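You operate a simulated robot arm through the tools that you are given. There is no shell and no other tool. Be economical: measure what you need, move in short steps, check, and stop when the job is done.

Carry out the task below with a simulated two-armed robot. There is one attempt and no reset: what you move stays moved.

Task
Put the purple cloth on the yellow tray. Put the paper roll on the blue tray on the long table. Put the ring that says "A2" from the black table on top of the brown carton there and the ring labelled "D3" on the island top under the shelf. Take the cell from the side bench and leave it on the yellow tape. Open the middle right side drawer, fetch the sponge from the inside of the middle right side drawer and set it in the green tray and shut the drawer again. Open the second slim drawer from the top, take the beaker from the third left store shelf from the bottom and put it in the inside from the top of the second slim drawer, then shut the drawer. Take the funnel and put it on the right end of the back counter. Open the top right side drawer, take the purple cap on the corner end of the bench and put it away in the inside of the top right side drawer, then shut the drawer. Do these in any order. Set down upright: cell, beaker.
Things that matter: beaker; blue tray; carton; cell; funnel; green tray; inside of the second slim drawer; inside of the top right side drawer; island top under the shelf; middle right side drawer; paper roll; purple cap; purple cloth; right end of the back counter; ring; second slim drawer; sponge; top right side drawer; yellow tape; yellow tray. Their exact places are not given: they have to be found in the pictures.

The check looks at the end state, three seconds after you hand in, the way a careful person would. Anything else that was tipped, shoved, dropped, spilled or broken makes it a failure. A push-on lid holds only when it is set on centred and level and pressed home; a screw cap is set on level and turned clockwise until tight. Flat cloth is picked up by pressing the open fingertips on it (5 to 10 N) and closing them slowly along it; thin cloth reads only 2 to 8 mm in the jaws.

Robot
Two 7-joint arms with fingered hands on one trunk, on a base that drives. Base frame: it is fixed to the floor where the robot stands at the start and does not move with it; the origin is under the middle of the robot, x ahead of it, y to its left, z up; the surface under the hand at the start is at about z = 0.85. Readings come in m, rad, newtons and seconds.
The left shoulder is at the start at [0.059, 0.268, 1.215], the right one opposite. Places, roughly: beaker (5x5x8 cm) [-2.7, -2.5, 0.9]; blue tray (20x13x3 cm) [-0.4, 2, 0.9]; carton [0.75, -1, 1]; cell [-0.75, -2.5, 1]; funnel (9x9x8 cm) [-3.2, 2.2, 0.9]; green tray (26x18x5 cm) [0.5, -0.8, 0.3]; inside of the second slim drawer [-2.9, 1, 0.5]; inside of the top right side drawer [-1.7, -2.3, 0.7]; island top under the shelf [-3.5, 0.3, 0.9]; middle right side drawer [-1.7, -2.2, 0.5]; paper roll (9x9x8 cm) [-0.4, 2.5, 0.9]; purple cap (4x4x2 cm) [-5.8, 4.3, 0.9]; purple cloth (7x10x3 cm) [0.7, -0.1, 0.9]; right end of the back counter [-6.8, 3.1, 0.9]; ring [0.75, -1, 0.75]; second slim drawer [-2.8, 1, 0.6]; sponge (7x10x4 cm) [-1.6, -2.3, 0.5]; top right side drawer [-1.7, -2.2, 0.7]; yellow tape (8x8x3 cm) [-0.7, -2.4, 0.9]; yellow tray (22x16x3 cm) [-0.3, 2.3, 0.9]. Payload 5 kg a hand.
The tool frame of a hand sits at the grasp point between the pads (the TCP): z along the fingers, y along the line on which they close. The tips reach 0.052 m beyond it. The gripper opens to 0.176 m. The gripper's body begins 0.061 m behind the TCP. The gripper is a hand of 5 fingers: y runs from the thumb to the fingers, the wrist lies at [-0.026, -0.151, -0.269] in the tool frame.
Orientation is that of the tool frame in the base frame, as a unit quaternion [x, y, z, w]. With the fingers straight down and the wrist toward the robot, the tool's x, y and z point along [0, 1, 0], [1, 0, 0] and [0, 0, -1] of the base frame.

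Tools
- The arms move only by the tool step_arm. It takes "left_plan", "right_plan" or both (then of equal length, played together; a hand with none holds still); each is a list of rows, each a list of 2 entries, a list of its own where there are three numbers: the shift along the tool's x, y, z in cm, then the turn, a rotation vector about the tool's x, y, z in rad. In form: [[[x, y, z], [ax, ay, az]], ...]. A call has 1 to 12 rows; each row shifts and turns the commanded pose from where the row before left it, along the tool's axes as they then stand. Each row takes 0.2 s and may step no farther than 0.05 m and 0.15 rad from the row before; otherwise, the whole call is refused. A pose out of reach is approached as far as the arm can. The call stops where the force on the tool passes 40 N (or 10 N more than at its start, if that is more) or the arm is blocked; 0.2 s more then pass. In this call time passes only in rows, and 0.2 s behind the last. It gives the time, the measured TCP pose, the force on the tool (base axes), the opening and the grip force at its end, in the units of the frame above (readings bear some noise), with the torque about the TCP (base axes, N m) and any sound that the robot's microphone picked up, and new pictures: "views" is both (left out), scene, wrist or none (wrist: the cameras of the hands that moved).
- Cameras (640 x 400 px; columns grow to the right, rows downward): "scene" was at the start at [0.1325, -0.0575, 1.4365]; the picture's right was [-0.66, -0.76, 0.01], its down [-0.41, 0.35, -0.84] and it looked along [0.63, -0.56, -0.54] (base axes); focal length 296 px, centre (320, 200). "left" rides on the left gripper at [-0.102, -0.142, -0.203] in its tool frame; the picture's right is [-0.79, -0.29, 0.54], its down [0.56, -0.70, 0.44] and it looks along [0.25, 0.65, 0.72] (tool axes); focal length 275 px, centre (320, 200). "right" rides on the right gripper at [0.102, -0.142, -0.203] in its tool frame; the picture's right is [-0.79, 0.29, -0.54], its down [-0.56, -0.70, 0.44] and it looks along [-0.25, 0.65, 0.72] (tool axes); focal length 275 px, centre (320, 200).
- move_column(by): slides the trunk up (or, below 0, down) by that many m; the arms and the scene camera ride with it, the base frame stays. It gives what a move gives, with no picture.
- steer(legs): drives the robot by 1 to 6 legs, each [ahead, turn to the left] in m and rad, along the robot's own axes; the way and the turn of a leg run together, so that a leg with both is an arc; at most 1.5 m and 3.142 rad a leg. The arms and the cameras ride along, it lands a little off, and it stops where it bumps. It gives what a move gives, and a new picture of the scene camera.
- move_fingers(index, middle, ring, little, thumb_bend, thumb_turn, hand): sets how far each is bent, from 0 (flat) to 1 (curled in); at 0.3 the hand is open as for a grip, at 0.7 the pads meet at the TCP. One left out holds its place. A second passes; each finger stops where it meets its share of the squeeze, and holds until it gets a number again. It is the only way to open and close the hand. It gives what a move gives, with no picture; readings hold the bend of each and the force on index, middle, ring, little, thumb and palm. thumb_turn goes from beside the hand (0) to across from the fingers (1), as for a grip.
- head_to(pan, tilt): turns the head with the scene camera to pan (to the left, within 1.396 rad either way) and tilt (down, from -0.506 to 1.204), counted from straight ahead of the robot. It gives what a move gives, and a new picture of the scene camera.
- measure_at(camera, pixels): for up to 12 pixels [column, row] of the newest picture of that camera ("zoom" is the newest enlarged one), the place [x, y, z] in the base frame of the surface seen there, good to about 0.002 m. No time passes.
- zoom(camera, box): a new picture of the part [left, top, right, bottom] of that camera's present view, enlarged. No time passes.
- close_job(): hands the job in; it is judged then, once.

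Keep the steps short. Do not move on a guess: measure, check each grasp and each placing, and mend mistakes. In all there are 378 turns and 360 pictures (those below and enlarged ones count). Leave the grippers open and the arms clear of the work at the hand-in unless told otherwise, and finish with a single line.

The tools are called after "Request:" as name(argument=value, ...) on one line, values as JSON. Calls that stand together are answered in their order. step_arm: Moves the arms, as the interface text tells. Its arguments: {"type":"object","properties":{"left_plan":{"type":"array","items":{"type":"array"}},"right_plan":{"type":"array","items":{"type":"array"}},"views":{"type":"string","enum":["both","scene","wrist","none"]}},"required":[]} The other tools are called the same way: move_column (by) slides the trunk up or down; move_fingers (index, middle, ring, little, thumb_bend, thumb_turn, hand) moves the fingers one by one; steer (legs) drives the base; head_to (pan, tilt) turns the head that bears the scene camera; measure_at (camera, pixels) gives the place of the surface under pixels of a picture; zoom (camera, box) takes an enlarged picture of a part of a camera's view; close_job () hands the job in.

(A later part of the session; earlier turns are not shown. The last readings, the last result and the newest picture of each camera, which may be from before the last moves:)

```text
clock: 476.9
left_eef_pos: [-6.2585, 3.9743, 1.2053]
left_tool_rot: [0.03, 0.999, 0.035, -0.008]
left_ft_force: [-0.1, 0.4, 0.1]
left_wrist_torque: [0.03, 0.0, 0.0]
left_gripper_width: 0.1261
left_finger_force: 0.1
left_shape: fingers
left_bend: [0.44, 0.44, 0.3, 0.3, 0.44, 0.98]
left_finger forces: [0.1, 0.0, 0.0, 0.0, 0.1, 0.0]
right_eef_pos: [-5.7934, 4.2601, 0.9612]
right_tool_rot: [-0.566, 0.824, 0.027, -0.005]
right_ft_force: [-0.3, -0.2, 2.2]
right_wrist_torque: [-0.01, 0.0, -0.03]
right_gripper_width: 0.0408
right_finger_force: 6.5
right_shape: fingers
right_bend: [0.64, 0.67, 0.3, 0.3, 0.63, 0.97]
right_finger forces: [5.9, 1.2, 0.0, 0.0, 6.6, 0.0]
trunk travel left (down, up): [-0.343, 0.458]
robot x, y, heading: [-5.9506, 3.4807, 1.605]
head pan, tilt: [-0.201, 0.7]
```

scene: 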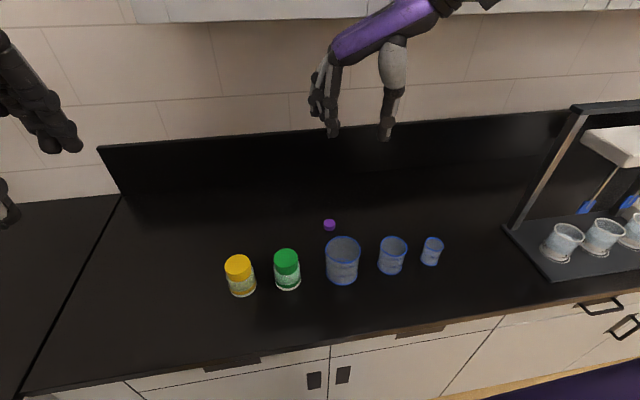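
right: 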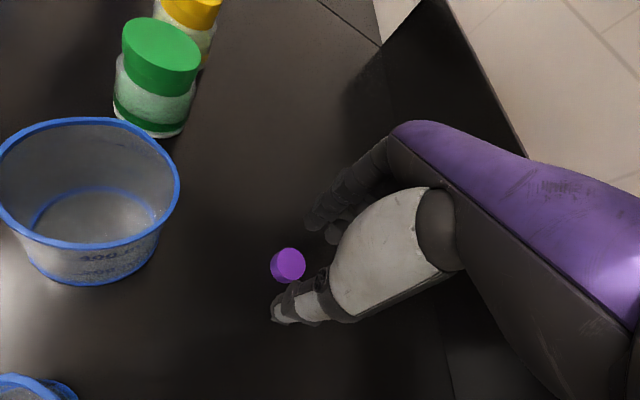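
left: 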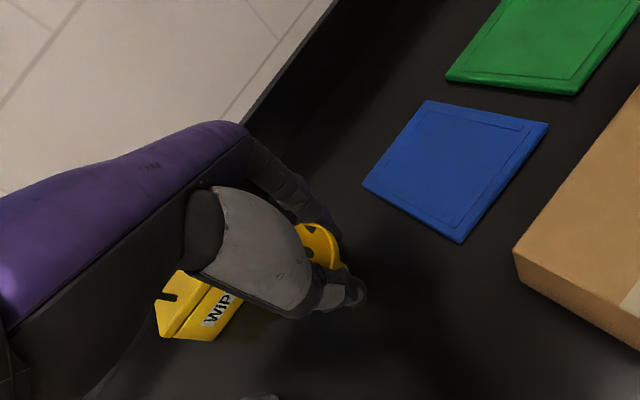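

Now the index, middle and thumb all hold. I squeeze more and lift.

Request:
move_fingers(hand="right", index=0.73, middle=0.74, thumb_bend=0.71)

Request:
step_arm(right_plan=[[[0, 0, -0.5], [0, 0, 0]], [[0, 0, -1], [0, 0, 0]], [[0, 0, -2], [0, 0, 0]], [[0, 0, -3], [0, 0, 0]], [[0, 0, -3], [0, 0, 0]], [[0, 0, -3], [0, 0, 0]]], views="wrist")

```text
clock: 477.9
left_eef_pos: [-6.2585, 3.9752, 1.2057]
left_tool_rot: [0.03, 0.999, 0.035, -0.008]
left_ft_force: [-0.2, 0.6, 0.3]
left_wrist_torque: [0.0, -0.02, -0.02]
left_gripper_width: 0.126
left_finger_force: 0.1
left_shape: fingers
left_bend: [0.44, 0.44, 0.3, 0.3, 0.44, 0.98]
left_finger forces: [0.0, 0.1, 0.0, 0.0, 0.0, 0.1]
right_eef_pos: [-5.7942, 4.2598, 0.9604]
right_tool_rot: [-0.566, 0.824, 0.027, -0.004]
right_ft_force: [-0.9, 0.8, 3.1]
right_wrist_torque: [-0.04, -0.05, 0.03]
right_gripper_width: 0.0397
right_finger_force: 21.1
right_shape: fingers
right_bend: [0.65, 0.72, 0.3, 0.3, 0.64, 0.96]
right_finger forces: [10.4, 12.2, 0.0, 0.0, 19.6, 0.0]
trunk travel left (down, up): [-0.343, 0.458]
robot x, y, heading: [-5.9544, 3.4826, 1.606]
head pan, tilt: [-0.201, 0.7]
```

```text
clock: 479.3
left_eef_pos: [-6.2586, 3.974, 1.2076]
left_tool_rot: [0.029, 0.999, 0.036, -0.008]
left_ft_force: [-1.4, -1.2, -0.8]
left_wrist_torque: [0.14, -0.08, 0.05]
left_gripper_width: 0.1262
left_finger_force: 0.0
left_shape: fingers
left_bend: [0.44, 0.44, 0.3, 0.3, 0.44, 0.98]
left_finger forces: [0.0, 0.1, 0.1, 0.0, 0.0, 0.0]
right_eef_pos: [-5.7906, 4.2543, 1.0862]
right_tool_rot: [-0.565, 0.824, 0.028, -0.005]
right_ft_force: [0.0, -2.0, -1.5]
right_wrist_torque: [0.12, -0.05, 0.0]
right_gripper_width: 0.0393
right_finger_force: 20.7
right_shape: fingers
right_bend: [0.65, 0.73, 0.3, 0.3, 0.64, 0.96]
right_finger forces: [10.5, 11.1, 0.0, 0.0, 19.4, 0.0]
trunk travel left (down, up): [-0.343, 0.458]
robot x, y, heading: [-5.9529, 3.4769, 1.607]
head pan, tilt: [-0.201, 0.7]
```

right: 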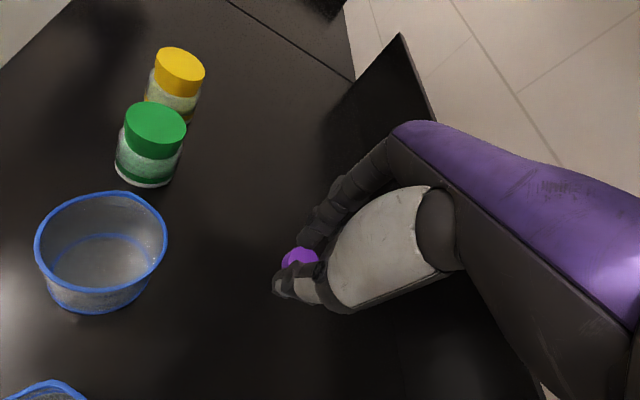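

The cap is held firmly. I withdraw the hand from under the cabinet, yaw it back, and then travel round to the side bench.

Request:
step_arm(right_plan=[[[3, -1.2, 0], [0, 0, 0]], [[4, -1.6, 0], [0, 0, 0]], [[4, -1.6, 0], [0, 0, 0]], [[4, -1.6, -1], [0, 0, 0.06]], [[3, -1.2, -1], [0, 0, 0.1]], [[0, 0, 0], [0, 0, 0.12]], [[0, 0, 0], [0, 0, 0.12]], [[0, 0, 0], [0, 0, 0.12]], [[0, 0, 0], [0, 0, 0.12]], [[0, 0, 0], [0, 0, 0.12]], [[0, 0, 0], [0, 0, 0.12]], [[0, 0, 0], [0, 0, 0.12]]], views="none")

Request:
steer(legs=[[-0.55, 0], [0, -2.6], [1.3, 0], [0, -0.55], [1.5, 0], [0.9, 0]])

```text
clock: 481.9
left_eef_pos: [-6.2588, 3.974, 1.2035]
left_tool_rot: [0.03, 0.999, 0.035, -0.008]
left_ft_force: [-0.1, 1.2, 0.3]
left_wrist_torque: [-0.05, 0.02, 0.01]
left_gripper_width: 0.1262
left_finger_force: 0.1
left_shape: fingers
left_bend: [0.44, 0.44, 0.3, 0.3, 0.44, 0.98]
left_finger forces: [0.0, 0.1, 0.0, 0.0, 0.0, 0.0]
right_eef_pos: [-5.7871, 4.0593, 1.0959]
right_tool_rot: [-0.1, 0.995, 0.022, -0.018]
right_ft_force: [0.7, 0.4, 0.1]
right_wrist_torque: [-0.01, -0.02, 0.03]
right_gripper_width: 0.0395
right_finger_force: 20.6
right_shape: fingers
right_bend: [0.65, 0.73, 0.3, 0.3, 0.64, 0.96]
right_finger forces: [10.3, 11.5, 0.0, 0.0, 19.5, 0.0]
trunk travel left (down, up): [-0.343, 0.458]
robot x, y, heading: [-5.9557, 3.4802, 1.606]
head pan, tilt: [-0.201, 0.7]
```

```text
clock: 522.0
left_eef_pos: [-4.9063, -1.0602, 1.2052]
left_tool_rot: [0.998, -0.045, 0.007, 0.034]
left_ft_force: [0.1, -1.3, -0.8]
left_wrist_torque: [0.08, -0.02, -0.04]
left_gripper_width: 0.126
left_finger_force: 0.0
left_shape: fingers
left_bend: [0.44, 0.44, 0.3, 0.3, 0.44, 0.98]
left_finger forces: [0.1, 0.0, 0.1, 0.1, 0.0, 0.0]
right_eef_pos: [-5.3794, -1.1314, 1.0968]
right_tool_rot: [0.996, 0.086, 0.017, 0.021]
right_ft_force: [0.5, -0.5, -1.2]
right_wrist_torque: [0.07, -0.03, 0.03]
right_gripper_width: 0.0393
right_finger_force: 20.2
right_shape: fingers
right_bend: [0.65, 0.73, 0.3, 0.3, 0.64, 0.95]
right_finger forces: [9.7, 11.7, 0.0, 0.0, 18.5, 0.1]
trunk travel left (down, up): [-0.343, 0.458]
robot x, y, heading: [-5.1974, -0.5555, -1.563]
head pan, tilt: [-0.201, 0.7]
```

scene: 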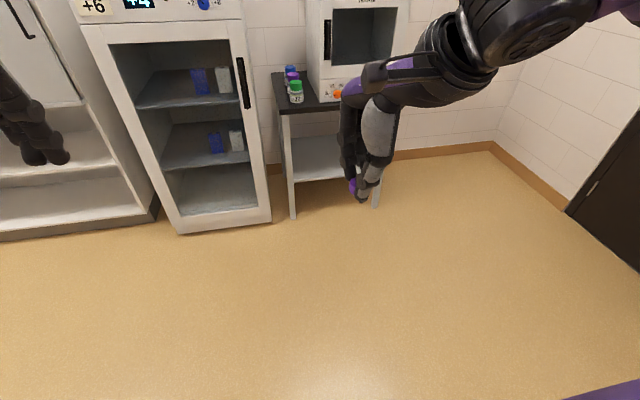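

I continue: forward 0.65 m, turn left, and drive along the aisle toward the side bench.

Request:
steer(legs=[[0.65, 0], [0, 1.563], [1.5, 0], [1.5, 0]])

Request:
head_to(pan=-1.1, tilt=0.5)

```text
clock: 539.6
left_eef_pos: [-3.6026, -0.9018, 1.206]
left_tool_rot: [0.73, 0.682, 0.037, 0.022]
left_ft_force: [-0.7, 0.2, -0.2]
left_wrist_torque: [0.01, -0.04, 0.02]
left_gripper_width: 0.1262
left_finger_force: 0.1
left_shape: fingers
left_bend: [0.44, 0.44, 0.3, 0.3, 0.44, 0.97]
left_finger forces: [0.0, 0.0, 0.1, 0.0, 0.0, 0.1]
right_eef_pos: [-3.5216, -1.3803, 1.1099]
right_tool_rot: [0.637, 0.77, 0.038, 0.018]
right_ft_force: [0.5, -0.1, 0.1]
right_wrist_torque: [0.02, 0.1, 0.06]
right_gripper_width: 0.0389
right_finger_force: 20.7
right_shape: fingers
right_bend: [0.65, 0.73, 0.3, 0.3, 0.64, 0.95]
right_finger forces: [11.1, 13.1, 0.0, 0.0, 17.9, 0.0]
trunk travel left (down, up): [-0.343, 0.458]
robot x, y, heading: [-4.0554, -1.2105, 0.022]
head pan, tilt: [-0.201, 0.7]
stopped in leg 3: the robot was blocked; the commanded pose is now the measured one
```

scene: 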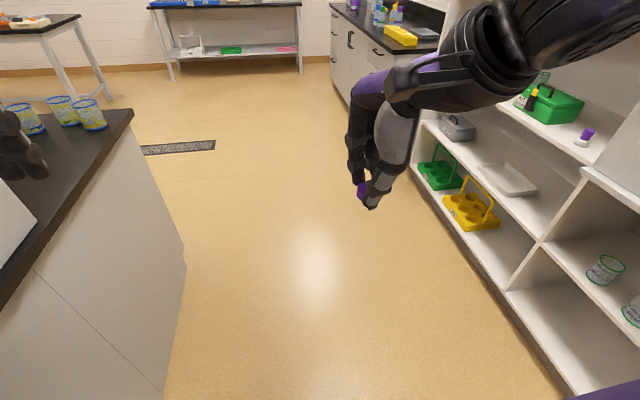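

```text
clock: 540.8
left_eef_pos: [-3.6032, -0.8987, 1.2088]
left_tool_rot: [0.729, 0.683, 0.039, 0.026]
left_ft_force: [-7.9, 16.6, 16.4]
left_wrist_torque: [-1.51, -0.84, 0.06]
left_gripper_width: 0.1263
left_finger_force: 0.1
left_shape: fingers
left_bend: [0.44, 0.44, 0.3, 0.3, 0.44, 0.98]
left_finger forces: [0.1, 0.1, 0.0, 0.0, 0.0, 0.1]
right_eef_pos: [-3.5201, -1.3795, 1.1146]
right_tool_rot: [0.637, 0.77, 0.037, 0.019]
right_ft_force: [0.8, -0.5, -1.1]
right_wrist_torque: [0.07, 0.2, 0.06]
right_gripper_width: 0.0393
right_finger_force: 20.8
right_shape: fingers
right_bend: [0.65, 0.73, 0.3, 0.3, 0.64, 0.95]
right_finger forces: [11.0, 13.1, 0.1, 0.0, 17.9, 0.0]
trunk travel left (down, up): [-0.343, 0.458]
robot x, y, heading: [-4.0543, -1.2089, 0.022]
head pan, tilt: [-1.1, 0.499]
```

scene: 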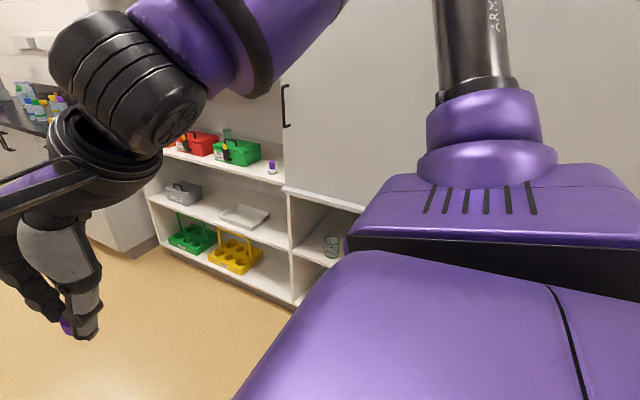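

Blocked: the left elbow feels about 20 N near the island's end. I look at it.

Request:
head_to(pan=1.1, tilt=0.6)

```text
clock: 542.9
left_eef_pos: [-3.6011, -0.9009, 1.2067]
left_tool_rot: [0.73, 0.682, 0.036, 0.025]
left_ft_force: [1.2, 0.6, 0.6]
left_wrist_torque: [-0.01, -0.02, 0.0]
left_gripper_width: 0.1259
left_finger_force: 0.1
left_shape: fingers
left_bend: [0.44, 0.44, 0.3, 0.3, 0.44, 0.98]
left_finger forces: [0.0, 0.1, 0.0, 0.0, 0.0, 0.0]
right_eef_pos: [-3.5213, -1.3792, 1.1143]
right_tool_rot: [0.637, 0.769, 0.037, 0.019]
right_ft_force: [0.0, -1.4, -0.3]
right_wrist_torque: [0.08, -0.08, -0.01]
right_gripper_width: 0.0391
right_finger_force: 20.8
right_shape: fingers
right_bend: [0.65, 0.73, 0.3, 0.3, 0.64, 0.95]
right_finger forces: [11.2, 13.1, 0.1, 0.1, 18.0, 0.0]
trunk travel left (down, up): [-0.343, 0.458]
robot x, y, heading: [-4.0528, -1.2092, 0.02]
head pan, tilt: [1.1, 0.6]
```

scene: 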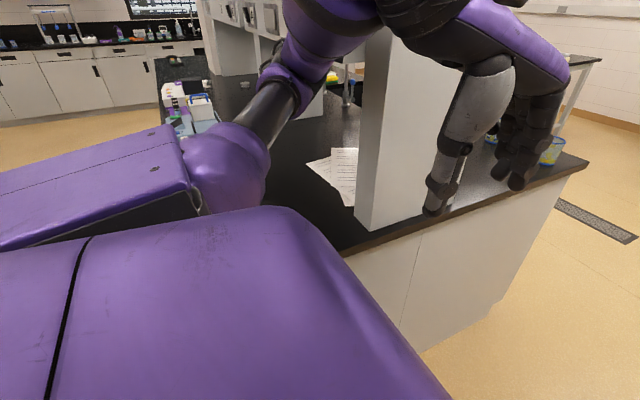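

The left forearm met the fixed shelf post at the island's end, and nothing loose is there. I back off and shift about 0.2 m to the right.

Request:
steer(legs=[[-0.35, 0], [0, -0.45], [0.5, 0], [0, 0.43]])

Request:
head_to(pan=-0.9, tilt=0.6)

Request:
measure_at(camera="scene", pixels=[[250, 150], [300, 200], [200, 200], [350, 150], [150, 250], [300, 300], [120, 100]])

```text
clock: 543.5
left_eef_pos: [-3.6233, -0.8961, 1.1936]
left_tool_rot: [0.73, 0.684, 0.018, 0.005]
left_ft_force: [-0.7, 0.3, 1.3]
left_wrist_torque: [0.0, -0.11, 0.02]
left_gripper_width: 0.1262
left_finger_force: 0.0
left_shape: fingers
left_bend: [0.44, 0.44, 0.3, 0.3, 0.44, 0.97]
left_finger forces: [0.0, 0.0, 0.0, 0.1, 0.0, 0.1]
right_eef_pos: [-3.5451, -1.3759, 1.1234]
right_tool_rot: [0.636, 0.77, 0.039, 0.028]
right_ft_force: [-1.3, 2.2, 1.3]
right_wrist_torque: [-0.18, -0.12, -0.05]
right_gripper_width: 0.039
right_finger_force: 21.4
right_shape: fingers
right_bend: [0.64, 0.73, 0.3, 0.3, 0.65, 0.95]
right_finger forces: [11.4, 13.4, 0.1, 0.1, 18.2, 0.0]
trunk travel left (down, up): [-0.343, 0.458]
robot x, y, heading: [-4.0562, -1.2094, 0.027]
head pan, tilt: [1.1, 0.6]
stopped in leg 1: the robot was blocked; the commanded pose is now the measured one
```

scene: 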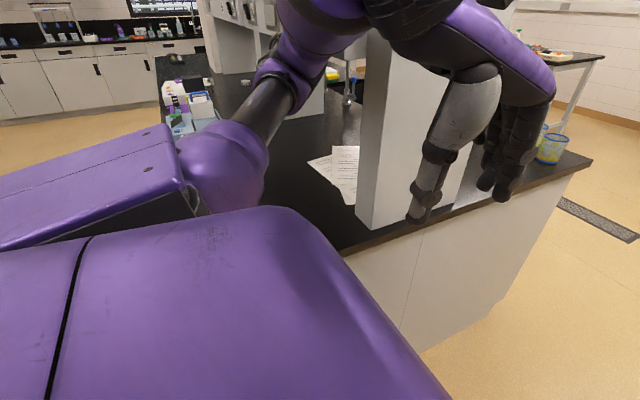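

```text
clock: 545.5
left_eef_pos: [-3.6239, -0.8953, 1.1953]
left_tool_rot: [0.73, 0.684, 0.018, 0.007]
left_ft_force: [0.3, -0.5, 0.1]
left_wrist_torque: [0.01, 0.0, 0.0]
left_gripper_width: 0.1261
left_finger_force: 0.1
left_shape: fingers
left_bend: [0.44, 0.44, 0.3, 0.3, 0.44, 0.97]
left_finger forces: [0.0, 0.0, 0.1, 0.1, 0.0, 0.0]
right_eef_pos: [-3.5441, -1.3747, 1.1234]
right_tool_rot: [0.637, 0.77, 0.038, 0.027]
right_ft_force: [0.3, -0.9, -0.1]
right_wrist_torque: [0.03, 0.03, 0.0]
right_gripper_width: 0.0389
right_finger_force: 21.9
right_shape: fingers
right_bend: [0.64, 0.73, 0.3, 0.3, 0.65, 0.95]
right_finger forces: [11.5, 13.5, 0.2, 0.0, 18.2, 0.0]
trunk travel left (down, up): [-0.343, 0.458]
robot x, y, heading: [-4.0545, -1.2104, 0.027]
head pan, tilt: [-0.901, 0.6]
```

scene: 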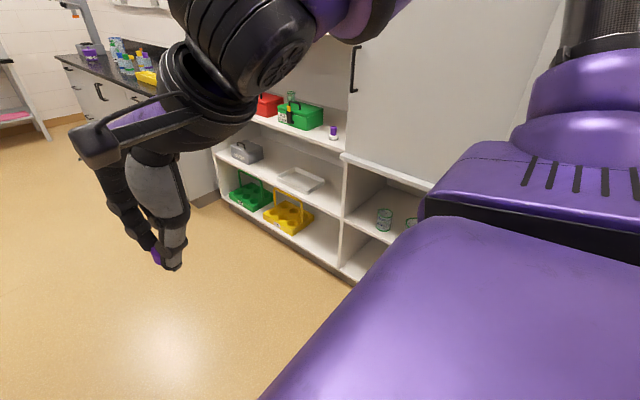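

```text
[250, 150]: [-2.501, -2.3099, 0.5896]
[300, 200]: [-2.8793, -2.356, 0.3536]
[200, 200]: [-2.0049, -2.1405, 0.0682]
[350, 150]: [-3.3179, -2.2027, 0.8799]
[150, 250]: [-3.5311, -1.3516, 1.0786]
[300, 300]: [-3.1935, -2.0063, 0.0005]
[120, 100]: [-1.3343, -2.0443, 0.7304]
```

Backward is blocked too. I look at the left elbow closely and measure it against the shelf and post.

Request:
head_to(pan=1.1, tilt=0.5)

Request:
measure_at(camera="scene", pixels=[[290, 120], [275, 125], [310, 75], [260, 150], [240, 80], [225, 50], [385, 130], [385, 200], [340, 60], [270, 50], [230, 180], [200, 100]])

Request:
zoom(camera="scene", box=[150, 0, 480, 220])

```text
clock: 547.4
left_eef_pos: [-3.6273, -0.8923, 1.1971]
left_tool_rot: [0.729, 0.684, 0.026, 0.018]
left_ft_force: [0.2, 0.4, 0.3]
left_wrist_torque: [0.04, 0.04, -0.03]
left_gripper_width: 0.1261
left_finger_force: 0.0
left_shape: fingers
left_bend: [0.44, 0.44, 0.3, 0.3, 0.44, 0.97]
left_finger forces: [0.1, 0.0, 0.1, 0.1, 0.1, 0.0]
right_eef_pos: [-3.5477, -1.3744, 1.1268]
right_tool_rot: [0.635, 0.77, 0.042, 0.03]
right_ft_force: [0.2, 0.7, 0.7]
right_wrist_torque: [-0.04, 0.02, 0.02]
right_gripper_width: 0.0391
right_finger_force: 21.4
right_shape: fingers
right_bend: [0.64, 0.73, 0.3, 0.3, 0.65, 0.95]
right_finger forces: [11.6, 13.9, 0.0, 0.1, 18.0, 0.0]
trunk travel left (down, up): [-0.343, 0.458]
robot x, y, heading: [-4.0547, -1.2087, 0.032]
head pan, tilt: [1.1, 0.499]
```

scene: 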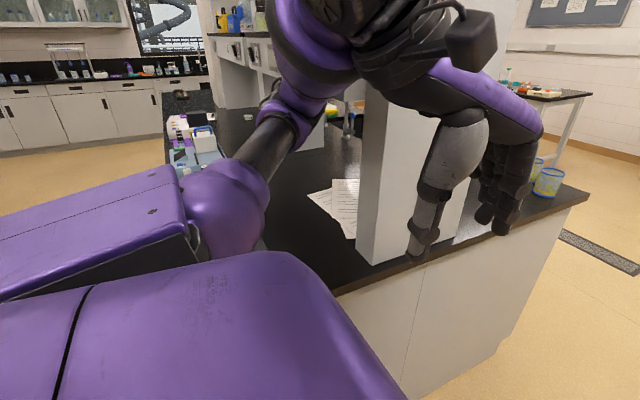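

```text
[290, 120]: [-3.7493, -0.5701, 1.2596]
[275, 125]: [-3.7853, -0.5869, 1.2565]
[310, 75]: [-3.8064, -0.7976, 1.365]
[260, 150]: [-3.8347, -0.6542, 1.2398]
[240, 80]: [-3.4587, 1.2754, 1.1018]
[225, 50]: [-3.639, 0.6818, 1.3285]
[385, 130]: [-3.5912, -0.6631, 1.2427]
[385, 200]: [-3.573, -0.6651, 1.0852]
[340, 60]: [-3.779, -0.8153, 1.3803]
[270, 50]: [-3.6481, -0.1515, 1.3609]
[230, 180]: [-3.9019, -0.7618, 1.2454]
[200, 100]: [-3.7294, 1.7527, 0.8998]
```

```text
1.82 times, centred on (315, 110) of scene
```

zoom: 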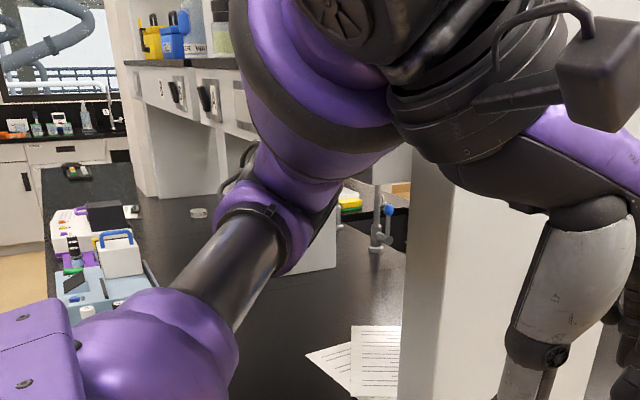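

The elbow is just behind the post edge and should be free to move back. I pull the left hand inward (to the right) 8 cm and try backing up again.

Request:
step_arm(left_plan=[[[-2, 0, 0], [0, 0, 0]], [[-3, 0, 0], [0, 0, 0]], [[-3, 0, 0], [0, 0, 0]], [[0, 0, 0], [0, 0, 0]]], views="none")

Request:
steer(legs=[[-0.15, 0]])

```text
clock: 548.4
left_eef_pos: [-3.5685, -0.9595, 1.2113]
left_tool_rot: [0.701, 0.713, 0.021, 0.009]
left_ft_force: [30.8, 4.0, 3.5]
left_wrist_torque: [-0.36, 3.51, -0.4]
left_gripper_width: 0.1262
left_finger_force: 0.0
left_shape: fingers
left_bend: [0.44, 0.44, 0.3, 0.3, 0.44, 0.97]
left_finger forces: [0.0, 0.0, 0.1, 0.0, 0.1, 0.0]
left hand out of reach, approached as far as the arm can: row 1
right_eef_pos: [-3.4434, -1.3628, 1.1641]
right_tool_rot: [0.624, 0.781, -0.006, -0.009]
right_ft_force: [26.6, -31.6, -21.5]
right_wrist_torque: [4.04, 3.28, 0.58]
right_gripper_width: 0.038
right_finger_force: 21.4
right_shape: fingers
right_bend: [0.64, 0.73, 0.3, 0.3, 0.66, 0.95]
right_finger forces: [12.5, 13.8, 0.0, 0.0, 17.1, 0.0]
trunk travel left (down, up): [-0.343, 0.458]
robot x, y, heading: [-3.9778, -1.1962, 0.323]
head pan, tilt: [1.1, 0.499]
stopped in row 4 (right hand): the arm was blocked; the commanded pose is now the measured one
```

```text
clock: 550.0
left_eef_pos: [-3.7358, -0.9754, 1.1938]
left_tool_rot: [0.69, 0.723, 0.013, 0.007]
left_ft_force: [-3.0, -2.1, 1.1]
left_wrist_torque: [0.35, -0.37, 0.12]
left_gripper_width: 0.126
left_finger_force: 0.2
left_shape: fingers
left_bend: [0.44, 0.44, 0.3, 0.3, 0.44, 0.98]
left_finger forces: [0.1, 0.0, 0.0, 0.0, 0.0, 0.0]
right_eef_pos: [-3.6038, -1.3735, 1.15]
right_tool_rot: [0.605, 0.796, 0.008, 0.008]
right_ft_force: [-3.7, -2.0, 0.7]
right_wrist_torque: [0.18, -0.44, -0.04]
right_gripper_width: 0.0382
right_finger_force: 20.6
right_shape: fingers
right_bend: [0.64, 0.73, 0.3, 0.3, 0.65, 0.95]
right_finger forces: [12.4, 12.6, 0.0, 0.1, 16.8, 0.1]
trunk travel left (down, up): [-0.343, 0.458]
robot x, y, heading: [-4.1299, -1.2448, 0.282]
head pan, tilt: [1.1, 0.499]
```

scene: 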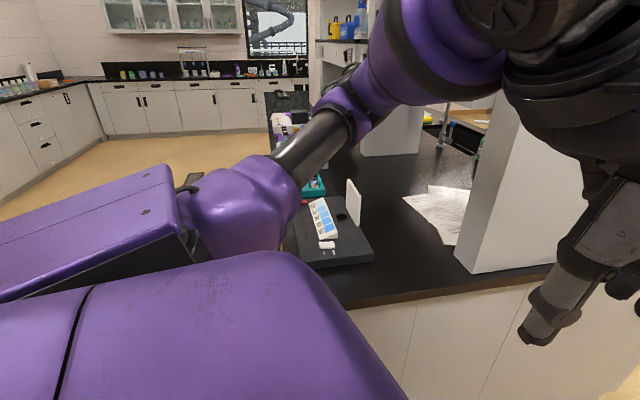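

The body got pushed round slightly but is now free. I back off further, straighten the heading, and extend both hands forward so the elbows tuck in.

Request:
steer(legs=[[-0.35, 0]])

Request:
step_arm(left_plan=[[[0, 2, 0], [0, 0, 0]], [[0, 4, 0], [0, 0, 0]], [[0, 4, 0], [0, 0, 0]], [[0, 4, 0], [0, 0, 0]], [[0, 4, 0], [0, 0, 0]], [[0, 4, 0], [0, 0, 0]], [[0, 2, 0], [0, 0, 0]]], right_plan=[[[0, 2, 0], [0, 0, 0]], [[0, 4, 0], [0, 0, 0]], [[0, 4, 0], [0, 0, 0]], [[0, 4, 0], [0, 0, 0]], [[0, 4, 0], [0, 0, 0]], [[0, 4, 0], [0, 0, 0]], [[0, 2, 0], [0, 0, 0]]], views="none")

Request:
steer(legs=[[0, -0.75], [0.55, 0], [0, 0.47]])

```text
clock: 552.9
left_eef_pos: [-4.0719, -1.0708, 1.1946]
left_tool_rot: [0.688, 0.725, 0.014, 0.008]
left_ft_force: [-1.0, -0.4, 0.1]
left_wrist_torque: [0.04, -0.05, -0.01]
left_gripper_width: 0.1261
left_finger_force: 0.0
left_shape: fingers
left_bend: [0.44, 0.44, 0.3, 0.3, 0.44, 0.98]
left_finger forces: [0.0, 0.0, 0.0, 0.0, 0.0, 0.0]
right_eef_pos: [-3.933, -1.4684, 1.1547]
right_tool_rot: [0.606, 0.795, 0.013, 0.008]
right_ft_force: [-0.7, -1.1, 1.1]
right_wrist_torque: [0.05, -0.04, -0.01]
right_gripper_width: 0.038
right_finger_force: 21.0
right_shape: fingers
right_bend: [0.64, 0.73, 0.3, 0.3, 0.66, 0.95]
right_finger forces: [12.2, 12.3, 0.0, 0.1, 16.7, 0.0]
trunk travel left (down, up): [-0.343, 0.458]
robot x, y, heading: [-4.4615, -1.3431, 0.285]
head pan, tilt: [1.1, 0.499]
```

scene: 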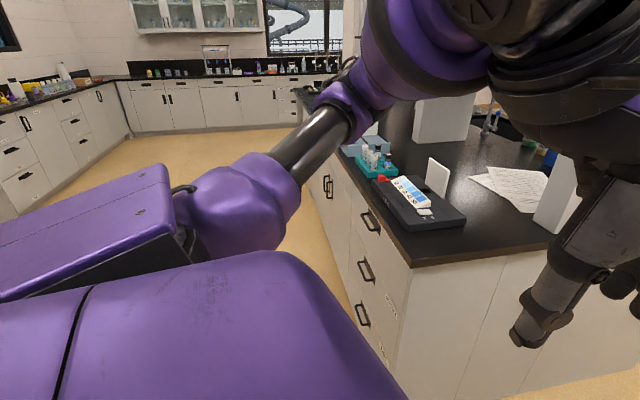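

```text
clock: 554.5
left_eef_pos: [-3.8474, -1.0634, 1.2103]
left_tool_rot: [0.689, 0.725, 0.02, 0.01]
left_ft_force: [-0.3, -0.4, -0.7]
left_wrist_torque: [0.03, -0.08, 0.03]
left_gripper_width: 0.1263
left_finger_force: 0.1
left_shape: fingers
left_bend: [0.44, 0.44, 0.3, 0.3, 0.44, 0.98]
left_finger forces: [0.0, 0.0, 0.0, 0.0, 0.0, 0.0]
right_eef_pos: [-3.7139, -1.4058, 1.1747]
right_tool_rot: [0.606, 0.795, 0.018, 0.011]
right_ft_force: [-0.3, -0.2, 0.6]
right_wrist_torque: [0.05, -0.05, 0.01]
right_gripper_width: 0.0382
right_finger_force: 20.2
right_shape: fingers
right_bend: [0.64, 0.73, 0.3, 0.3, 0.66, 0.95]
right_finger forces: [12.2, 11.9, 0.0, 0.1, 16.7, 0.1]
right hand out of reach, approached as far as the arm can: row 1
trunk travel left (down, up): [-0.343, 0.458]
robot x, y, heading: [-4.4651, -1.3421, 0.287]
head pan, tilt: [1.1, 0.499]
```

```text
clock: 559.9
left_eef_pos: [-3.6083, -1.6456, 1.2316]
left_tool_rot: [0.903, 0.428, 0.023, 0.034]
left_ft_force: [-2.9, -1.2, -0.5]
left_wrist_torque: [0.05, -0.34, 0.05]
left_gripper_width: 0.1262
left_finger_force: 0.1
left_shape: fingers
left_bend: [0.44, 0.44, 0.3, 0.3, 0.44, 0.97]
left_finger forces: [0.0, 0.0, 0.1, 0.1, 0.1, 0.1]
right_eef_pos: [-3.7371, -1.9882, 1.2028]
right_tool_rot: [0.849, 0.527, 0.017, 0.037]
right_ft_force: [-3.8, -1.5, -2.2]
right_wrist_torque: [0.25, -0.42, 0.01]
right_gripper_width: 0.038
right_finger_force: 20.1
right_shape: fingers
right_bend: [0.64, 0.74, 0.3, 0.3, 0.65, 0.95]
right_finger forces: [11.9, 11.3, 0.0, 0.0, 16.8, 0.0]
trunk travel left (down, up): [-0.343, 0.458]
robot x, y, heading: [-4.2228, -1.4551, -0.493]
head pan, tilt: [1.1, 0.499]
stopped in leg 2: the robot was blocked; the commanded pose is now the measured one
```

scene: 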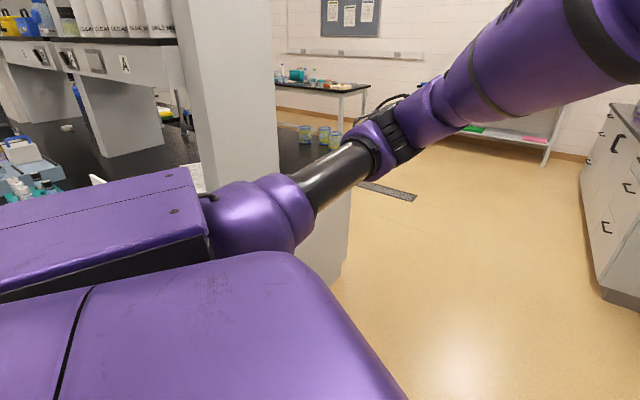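

The right hand came near the store cabinet. I turn left in place to heading 0, then drive along the middle of the aisle.

Request:
steer(legs=[[0, 0.49], [1.2, 0]])

```text
clock: 560.6
left_eef_pos: [-3.6228, -1.6421, 1.2383]
left_tool_rot: [0.904, 0.426, 0.027, 0.038]
left_ft_force: [-3.6, -0.5, -1.9]
left_wrist_torque: [0.14, -0.31, 0.13]
left_gripper_width: 0.1262
left_finger_force: 0.0
left_shape: fingers
left_bend: [0.44, 0.44, 0.3, 0.3, 0.44, 0.97]
left_finger forces: [0.0, 0.0, 0.1, 0.0, 0.1, 0.0]
right_eef_pos: [-3.7496, -1.9838, 1.2139]
right_tool_rot: [0.849, 0.526, 0.021, 0.045]
right_ft_force: [-4.4, -2.3, 1.9]
right_wrist_torque: [0.14, -0.41, -0.05]
right_gripper_width: 0.0379
right_finger_force: 20.3
right_shape: fingers
right_bend: [0.64, 0.74, 0.3, 0.3, 0.65, 0.95]
right_finger forces: [12.1, 11.2, 0.0, 0.0, 16.9, 0.0]
trunk travel left (down, up): [-0.343, 0.458]
robot x, y, heading: [-4.2179, -1.4608, -0.497]
head pan, tilt: [1.1, 0.499]
stopped in leg 1: the robot was blocked; the commanded pose is now the measured one
```

scene: 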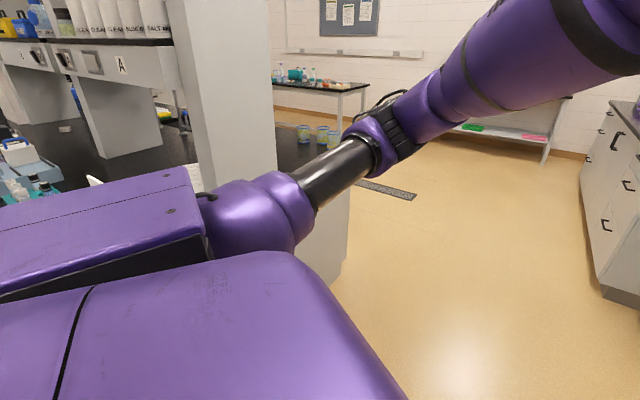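

The right elbow is probably against the fridge. I back up diagonally away, then straighten.

Request:
steer(legs=[[-0.25, 0]])

Request:
head_to(pan=-0.9, tilt=0.5)

Request:
steer(legs=[[0, 0.42]])

```text
clock: 561.3
left_eef_pos: [-3.6309, -1.6316, 1.2425]
left_tool_rot: [0.903, 0.426, 0.028, 0.042]
left_ft_force: [2.4, 1.4, -3.0]
left_wrist_torque: [-0.22, 0.31, -0.07]
left_gripper_width: 0.1262
left_finger_force: 0.1
left_shape: fingers
left_bend: [0.44, 0.44, 0.3, 0.3, 0.44, 0.98]
left_finger forces: [0.0, 0.1, 0.1, 0.1, 0.1, 0.0]
right_eef_pos: [-3.757, -1.9732, 1.2187]
right_tool_rot: [0.848, 0.528, 0.021, 0.051]
right_ft_force: [1.1, 0.4, -2.0]
right_wrist_torque: [0.01, 0.08, 0.03]
right_gripper_width: 0.038
right_finger_force: 20.0
right_shape: fingers
right_bend: [0.64, 0.74, 0.3, 0.3, 0.65, 0.95]
right_finger forces: [12.0, 10.9, 0.1, 0.0, 16.8, 0.1]
trunk travel left (down, up): [-0.343, 0.458]
robot x, y, heading: [-4.2205, -1.4531, -0.488]
head pan, tilt: [1.1, 0.499]
stopped in leg 1: the robot was blocked; the commanded pose is now the measured one
```

scene: 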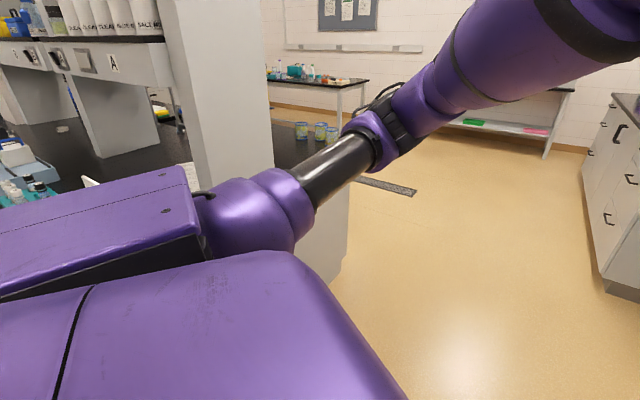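

```text
clock: 563.2
left_eef_pos: [-3.6342, -1.6318, 1.2445]
left_tool_rot: [0.904, 0.425, 0.028, 0.045]
left_ft_force: [0.1, 0.4, 0.0]
left_wrist_torque: [-0.04, 0.02, 0.0]
left_gripper_width: 0.126
left_finger_force: 0.1
left_shape: fingers
left_bend: [0.44, 0.44, 0.3, 0.3, 0.44, 0.98]
left_finger forces: [0.0, 0.0, 0.0, 0.0, 0.1, 0.0]
right_eef_pos: [-3.7607, -1.9725, 1.2198]
right_tool_rot: [0.848, 0.527, 0.022, 0.05]
right_ft_force: [-0.2, -0.5, -0.1]
right_wrist_torque: [0.02, 0.0, 0.01]
right_gripper_width: 0.0381
right_finger_force: 19.7
right_shape: fingers
right_bend: [0.64, 0.74, 0.3, 0.3, 0.65, 0.95]
right_finger forces: [11.9, 10.9, 0.0, 0.1, 16.7, 0.1]
trunk travel left (down, up): [-0.343, 0.458]
robot x, y, heading: [-4.2275, -1.4551, -0.493]
head pan, tilt: [-0.901, 0.499]
```

scene: 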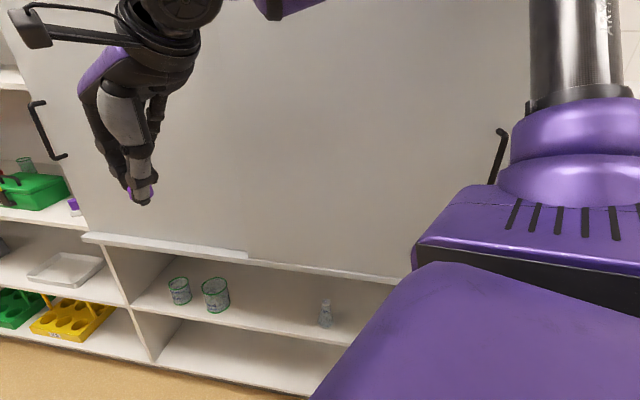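

```text
clock: 564.1
left_eef_pos: [-3.6608, -1.6034, 1.2601]
left_tool_rot: [0.898, 0.434, 0.035, 0.059]
left_ft_force: [-7.7, -2.3, -0.8]
left_wrist_torque: [0.12, -0.92, 0.26]
left_gripper_width: 0.1263
left_finger_force: 0.0
left_shape: fingers
left_bend: [0.44, 0.44, 0.3, 0.3, 0.44, 0.98]
left_finger forces: [0.0, 0.0, 0.1, 0.0, 0.0, 0.0]
right_eef_pos: [-3.773, -1.9437, 1.2352]
right_tool_rot: [0.838, 0.54, 0.029, 0.064]
right_ft_force: [-5.6, 0.7, 2.3]
right_wrist_torque: [-0.04, -0.62, 0.08]
right_gripper_width: 0.0382
right_finger_force: 19.3
right_shape: fingers
right_bend: [0.64, 0.74, 0.3, 0.3, 0.66, 0.95]
right_finger forces: [12.3, 10.5, 0.0, 0.0, 16.2, 0.0]
trunk travel left (down, up): [-0.343, 0.458]
robot x, y, heading: [-4.2283, -1.4487, -0.458]
head pan, tilt: [-0.901, 0.499]
stopped in leg 1: the robot was blocked; the commanded pose is now the measured one
```

scene: 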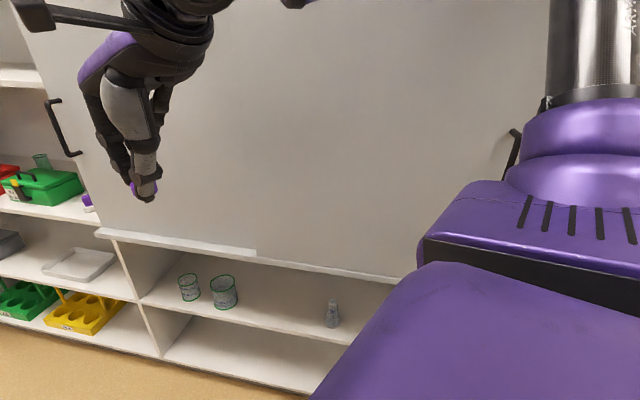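

The right elbow is hooked near the door handle of the store cabinet. I measure there and raise the trunk 0.3 m to lift it over.

Request:
measure_at(camera="scene", pixels=[[512, 150], [300, 150], [515, 135], [240, 285], [188, 285], [145, 190], [330, 310], [30, 185]])

Request:
move_column(by=0.3)

Request:
steer(legs=[[0, 0.2]])

```text
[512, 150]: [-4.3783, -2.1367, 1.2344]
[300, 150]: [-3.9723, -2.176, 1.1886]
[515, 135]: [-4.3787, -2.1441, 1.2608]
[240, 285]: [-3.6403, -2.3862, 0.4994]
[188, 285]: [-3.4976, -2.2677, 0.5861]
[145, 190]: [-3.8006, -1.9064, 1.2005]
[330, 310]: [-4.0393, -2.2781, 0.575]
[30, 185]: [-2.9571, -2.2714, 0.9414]
```

```text
clock: 567.1
left_eef_pos: [-3.6559, -1.6059, 1.5582]
left_tool_rot: [0.895, 0.44, 0.041, 0.052]
left_ft_force: [0.2, 0.0, 0.2]
left_wrist_torque: [0.06, 0.02, 0.0]
left_gripper_width: 0.1262
left_finger_force: 0.1
left_shape: fingers
left_bend: [0.44, 0.44, 0.3, 0.3, 0.44, 0.98]
left_finger forces: [0.0, 0.0, 0.1, 0.0, 0.0, 0.0]
right_eef_pos: [-3.7699, -1.9511, 1.5331]
right_tool_rot: [0.839, 0.54, 0.032, 0.06]
right_ft_force: [-0.7, -0.8, -0.4]
right_wrist_torque: [0.03, 0.0, 0.0]
right_gripper_width: 0.0385
right_finger_force: 19.3
right_shape: fingers
right_bend: [0.64, 0.74, 0.3, 0.3, 0.66, 0.95]
right_finger forces: [12.3, 9.9, 0.0, 0.1, 16.0, 0.0]
trunk travel left (down, up): [-0.643, 0.158]
robot x, y, heading: [-4.2284, -1.453, -0.458]
head pan, tilt: [-0.901, 0.499]
```

```text
clock: 568.5
left_eef_pos: [-3.6373, -1.4892, 1.5578]
left_tool_rot: [0.848, 0.526, 0.045, 0.048]
left_ft_force: [-0.4, 0.8, 0.0]
left_wrist_torque: [-0.08, -0.06, 0.02]
left_gripper_width: 0.1263
left_finger_force: 0.1
left_shape: fingers
left_bend: [0.44, 0.44, 0.3, 0.3, 0.44, 0.97]
left_finger forces: [0.0, 0.0, 0.0, 0.0, 0.1, 0.0]
right_eef_pos: [-3.6813, -1.8496, 1.5341]
right_tool_rot: [0.781, 0.621, 0.039, 0.057]
right_ft_force: [0.2, 0.3, -0.2]
right_wrist_torque: [-0.05, -0.06, -0.01]
right_gripper_width: 0.0381
right_finger_force: 19.0
right_shape: fingers
right_bend: [0.64, 0.74, 0.3, 0.3, 0.66, 0.95]
right_finger forces: [12.3, 10.0, 0.0, 0.0, 15.7, 0.0]
trunk travel left (down, up): [-0.643, 0.158]
robot x, y, heading: [-4.2265, -1.4536, -0.263]
head pan, tilt: [-0.901, 0.499]
```

scene: 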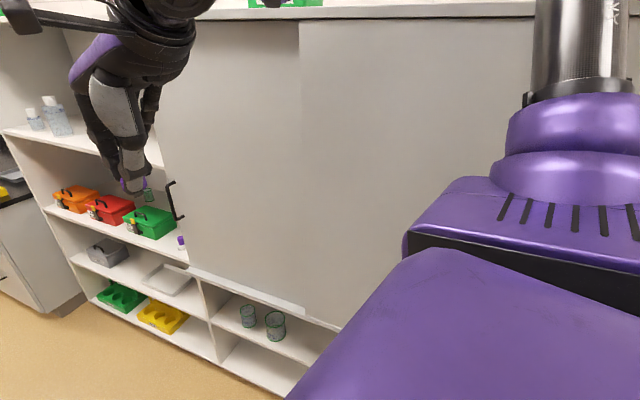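

Freed. I finish straightening and drive on along the aisle to x≈-2.5.

Request:
steer(legs=[[0, 0.263], [1.0, 0], [0.5, 0]])

Request:
head_to(pan=-1.35, tilt=0.55)

```text
clock: 580.3
left_eef_pos: [-2.1531, -1.367, 1.5652]
left_tool_rot: [0.778, 0.624, 0.055, 0.047]
left_ft_force: [0.9, -0.5, -0.7]
left_wrist_torque: [0.01, 0.08, 0.02]
left_gripper_width: 0.126
left_finger_force: 0.0
left_shape: fingers
left_bend: [0.44, 0.44, 0.3, 0.3, 0.44, 0.98]
left_finger forces: [0.0, 0.1, 0.0, 0.0, 0.0, 0.0]
right_eef_pos: [-2.111, -1.7301, 1.5414]
right_tool_rot: [0.701, 0.709, 0.048, 0.055]
right_ft_force: [0.5, 0.0, -0.2]
right_wrist_torque: [0.01, 0.03, 0.03]
right_gripper_width: 0.0381
right_finger_force: 18.9
right_shape: fingers
right_bend: [0.64, 0.74, 0.3, 0.3, 0.66, 0.95]
right_finger forces: [12.3, 10.6, 0.0, 0.0, 15.7, 0.1]
trunk travel left (down, up): [-0.643, 0.158]
robot x, y, heading: [-2.7126, -1.4734, -0.022]
head pan, tilt: [-0.901, 0.499]
```

scene: 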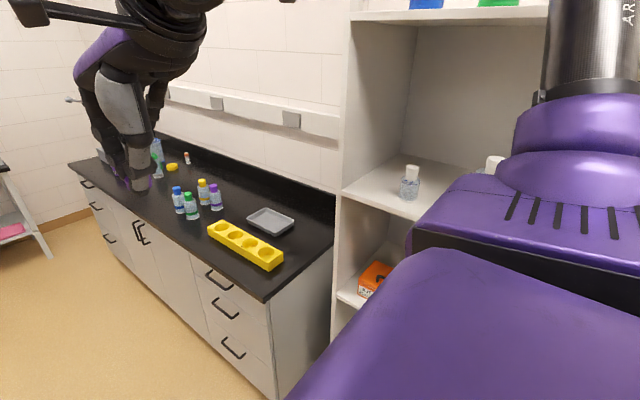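

```text
clock: 581.2
left_eef_pos: [-2.1784, -1.3706, 1.574]
left_tool_rot: [0.779, 0.622, 0.061, 0.054]
left_ft_force: [-1.9, -0.3, 1.8]
left_wrist_torque: [0.01, -0.29, 0.06]
left_gripper_width: 0.1262
left_finger_force: 0.1
left_shape: fingers
left_bend: [0.44, 0.44, 0.3, 0.3, 0.44, 0.98]
left_finger forces: [0.0, 0.1, 0.0, 0.0, 0.0, 0.0]
right_eef_pos: [-2.1347, -1.7276, 1.5501]
right_tool_rot: [0.7, 0.709, 0.054, 0.062]
right_ft_force: [-2.4, 1.0, 0.8]
right_wrist_torque: [-0.1, -0.27, -0.05]
right_gripper_width: 0.0382
right_finger_force: 19.1
right_shape: fingers
right_bend: [0.64, 0.74, 0.3, 0.3, 0.66, 0.95]
right_finger forces: [12.1, 10.7, 0.0, 0.0, 16.2, 0.0]
trunk travel left (down, up): [-0.643, 0.158]
robot x, y, heading: [-2.7177, -1.4736, -0.024]
head pan, tilt: [-1.349, 0.55]
```

scene: 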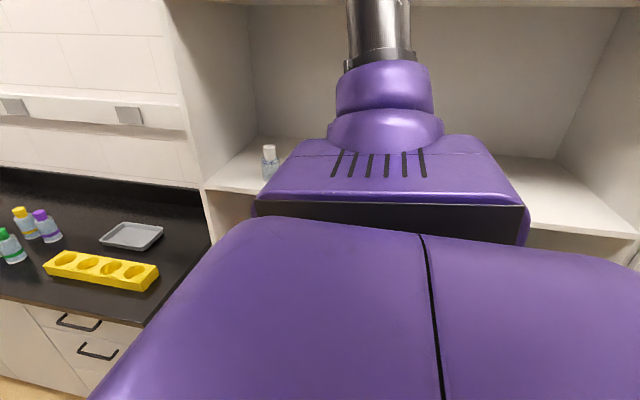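

I'm near the side bench; its right-hand drawer stack is at x≈-1.7. I drive to x≈-1.95 and turn to face it.

Request:
steer(legs=[[0.75, 0], [0, -1.547]])

Request:
head_to(pan=0.3, tilt=0.95)

```text
clock: 591.4
left_eef_pos: [-1.7844, -1.9793, 1.5846]
left_tool_rot: [0.995, -0.03, 0.013, 0.092]
left_ft_force: [1.9, -1.3, -0.7]
left_wrist_torque: [0.13, 0.29, -0.1]
left_gripper_width: 0.1259
left_finger_force: 0.0
left_shape: fingers
left_bend: [0.44, 0.44, 0.3, 0.3, 0.44, 0.98]
left_finger forces: [0.0, 0.0, 0.0, 0.1, 0.0, 0.1]
right_eef_pos: [-2.1288, -2.0782, 1.5651]
right_tool_rot: [0.991, 0.094, 0.003, 0.096]
right_ft_force: [1.1, -0.1, -0.6]
right_wrist_torque: [0.1, 0.16, 0.01]
right_gripper_width: 0.0373
right_finger_force: 12.8
right_shape: fingers
right_bend: [0.64, 0.74, 0.3, 0.3, 0.66, 0.97]
right_finger forces: [12.6, 0.3, 0.1, 0.1, 12.0, 0.0]
trunk travel left (down, up): [-0.643, 0.158]
robot x, y, heading: [-1.9595, -1.4967, -1.432]
head pan, tilt: [-1.349, 0.55]
stopped in leg 2: the force on the tool passed its limit at 50 N (the readings are from after the stop); the commanded pose is now the measured one
```

scene: 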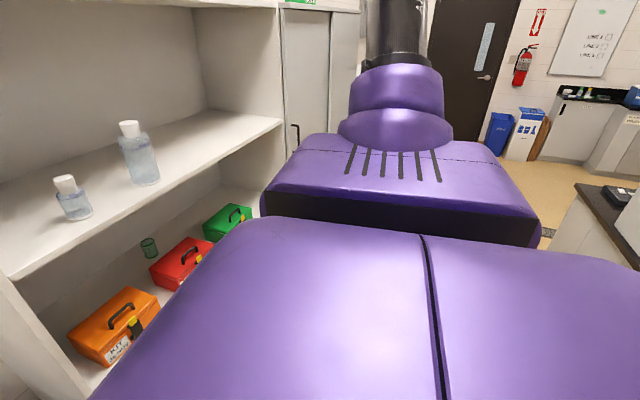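

```text
clock: 593.0
left_eef_pos: [-1.7901, -1.9771, 1.5858]
left_tool_rot: [0.995, -0.029, 0.015, 0.092]
left_ft_force: [-0.5, -0.1, 0.4]
left_wrist_torque: [-0.04, -0.19, 0.05]
left_gripper_width: 0.1259
left_finger_force: 0.0
left_shape: fingers
left_bend: [0.44, 0.44, 0.3, 0.3, 0.44, 0.98]
left_finger forces: [0.0, 0.0, 0.1, 0.0, 0.0, 0.1]
right_eef_pos: [-2.1342, -2.0755, 1.5639]
right_tool_rot: [0.991, 0.096, 0.006, 0.097]
right_ft_force: [-0.9, 0.3, -0.1]
right_wrist_torque: [-0.08, -0.16, 0.01]
right_gripper_width: 0.0375
right_finger_force: 12.2
right_shape: fingers
right_bend: [0.64, 0.74, 0.3, 0.3, 0.66, 0.97]
right_finger forces: [12.4, 0.3, 0.1, 0.0, 12.0, 0.0]
trunk travel left (down, up): [-0.643, 0.158]
robot x, y, heading: [-1.9602, -1.4973, -1.425]
head pan, tilt: [0.3, 0.949]
```

scene: 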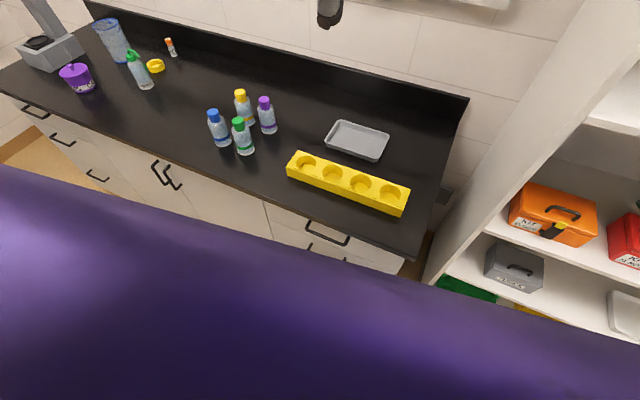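

The right arm brushed the store's side panel, and the middle finger lost contact with the cap. I tighten the grip and measure the bench.

Request:
move_fingers(hand="right", index=0.74, middle=0.8, thumb_bend=0.73)

Request:
measure_at(camera="scene", pixels=[[327, 234], [325, 252], [413, 255], [310, 215], [265, 205], [350, 260], [430, 240], [390, 190], [20, 90], [170, 47], [155, 65], [85, 75]])

Request:
zoom(camera="scene", box=[220, 120, 460, 290])

```text
clock: 594.0
left_eef_pos: [-1.7874, -1.9791, 1.5859]
left_tool_rot: [0.995, -0.029, 0.015, 0.091]
left_ft_force: [-0.4, -2.0, -0.3]
left_wrist_torque: [0.05, 0.0, -0.04]
left_gripper_width: 0.1261
left_finger_force: 0.0
left_shape: fingers
left_bend: [0.44, 0.44, 0.3, 0.3, 0.44, 0.98]
left_finger forces: [0.0, 0.0, 0.0, 0.0, 0.1, 0.0]
right_eef_pos: [-2.1324, -2.0776, 1.5633]
right_tool_rot: [0.991, 0.095, 0.004, 0.096]
right_ft_force: [0.4, -0.7, -0.4]
right_wrist_torque: [0.05, -0.02, 0.07]
right_gripper_width: 0.0379
right_finger_force: 12.1
right_shape: fingers
right_bend: [0.61, 0.8, 0.3, 0.3, 0.68, 0.97]
right_finger forces: [12.0, 0.1, 0.0, 0.0, 11.5, 0.1]
trunk travel left (down, up): [-0.643, 0.158]
robot x, y, heading: [-1.9603, -1.4945, -1.425]
head pan, tilt: [0.3, 0.949]
```

```text
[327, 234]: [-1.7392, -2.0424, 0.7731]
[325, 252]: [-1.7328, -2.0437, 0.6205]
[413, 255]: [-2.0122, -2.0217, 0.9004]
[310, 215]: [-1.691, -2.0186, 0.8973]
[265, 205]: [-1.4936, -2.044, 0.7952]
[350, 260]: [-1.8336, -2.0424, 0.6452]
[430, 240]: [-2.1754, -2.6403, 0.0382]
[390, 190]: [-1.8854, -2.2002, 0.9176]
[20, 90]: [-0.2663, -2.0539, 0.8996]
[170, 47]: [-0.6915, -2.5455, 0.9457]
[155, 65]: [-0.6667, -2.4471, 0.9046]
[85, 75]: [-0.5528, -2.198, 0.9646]
```

```text
2.35 times, centred on (340, 205) of scene
```

zoom: 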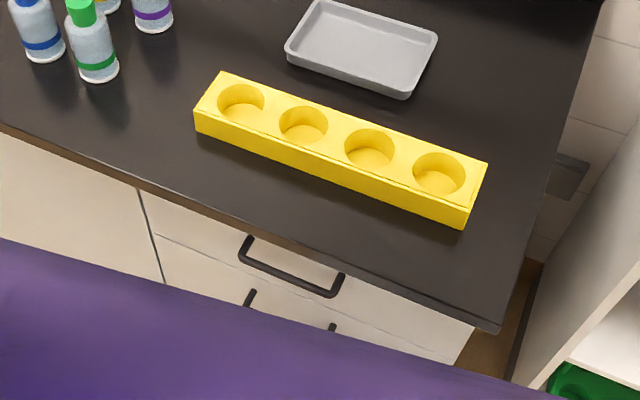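

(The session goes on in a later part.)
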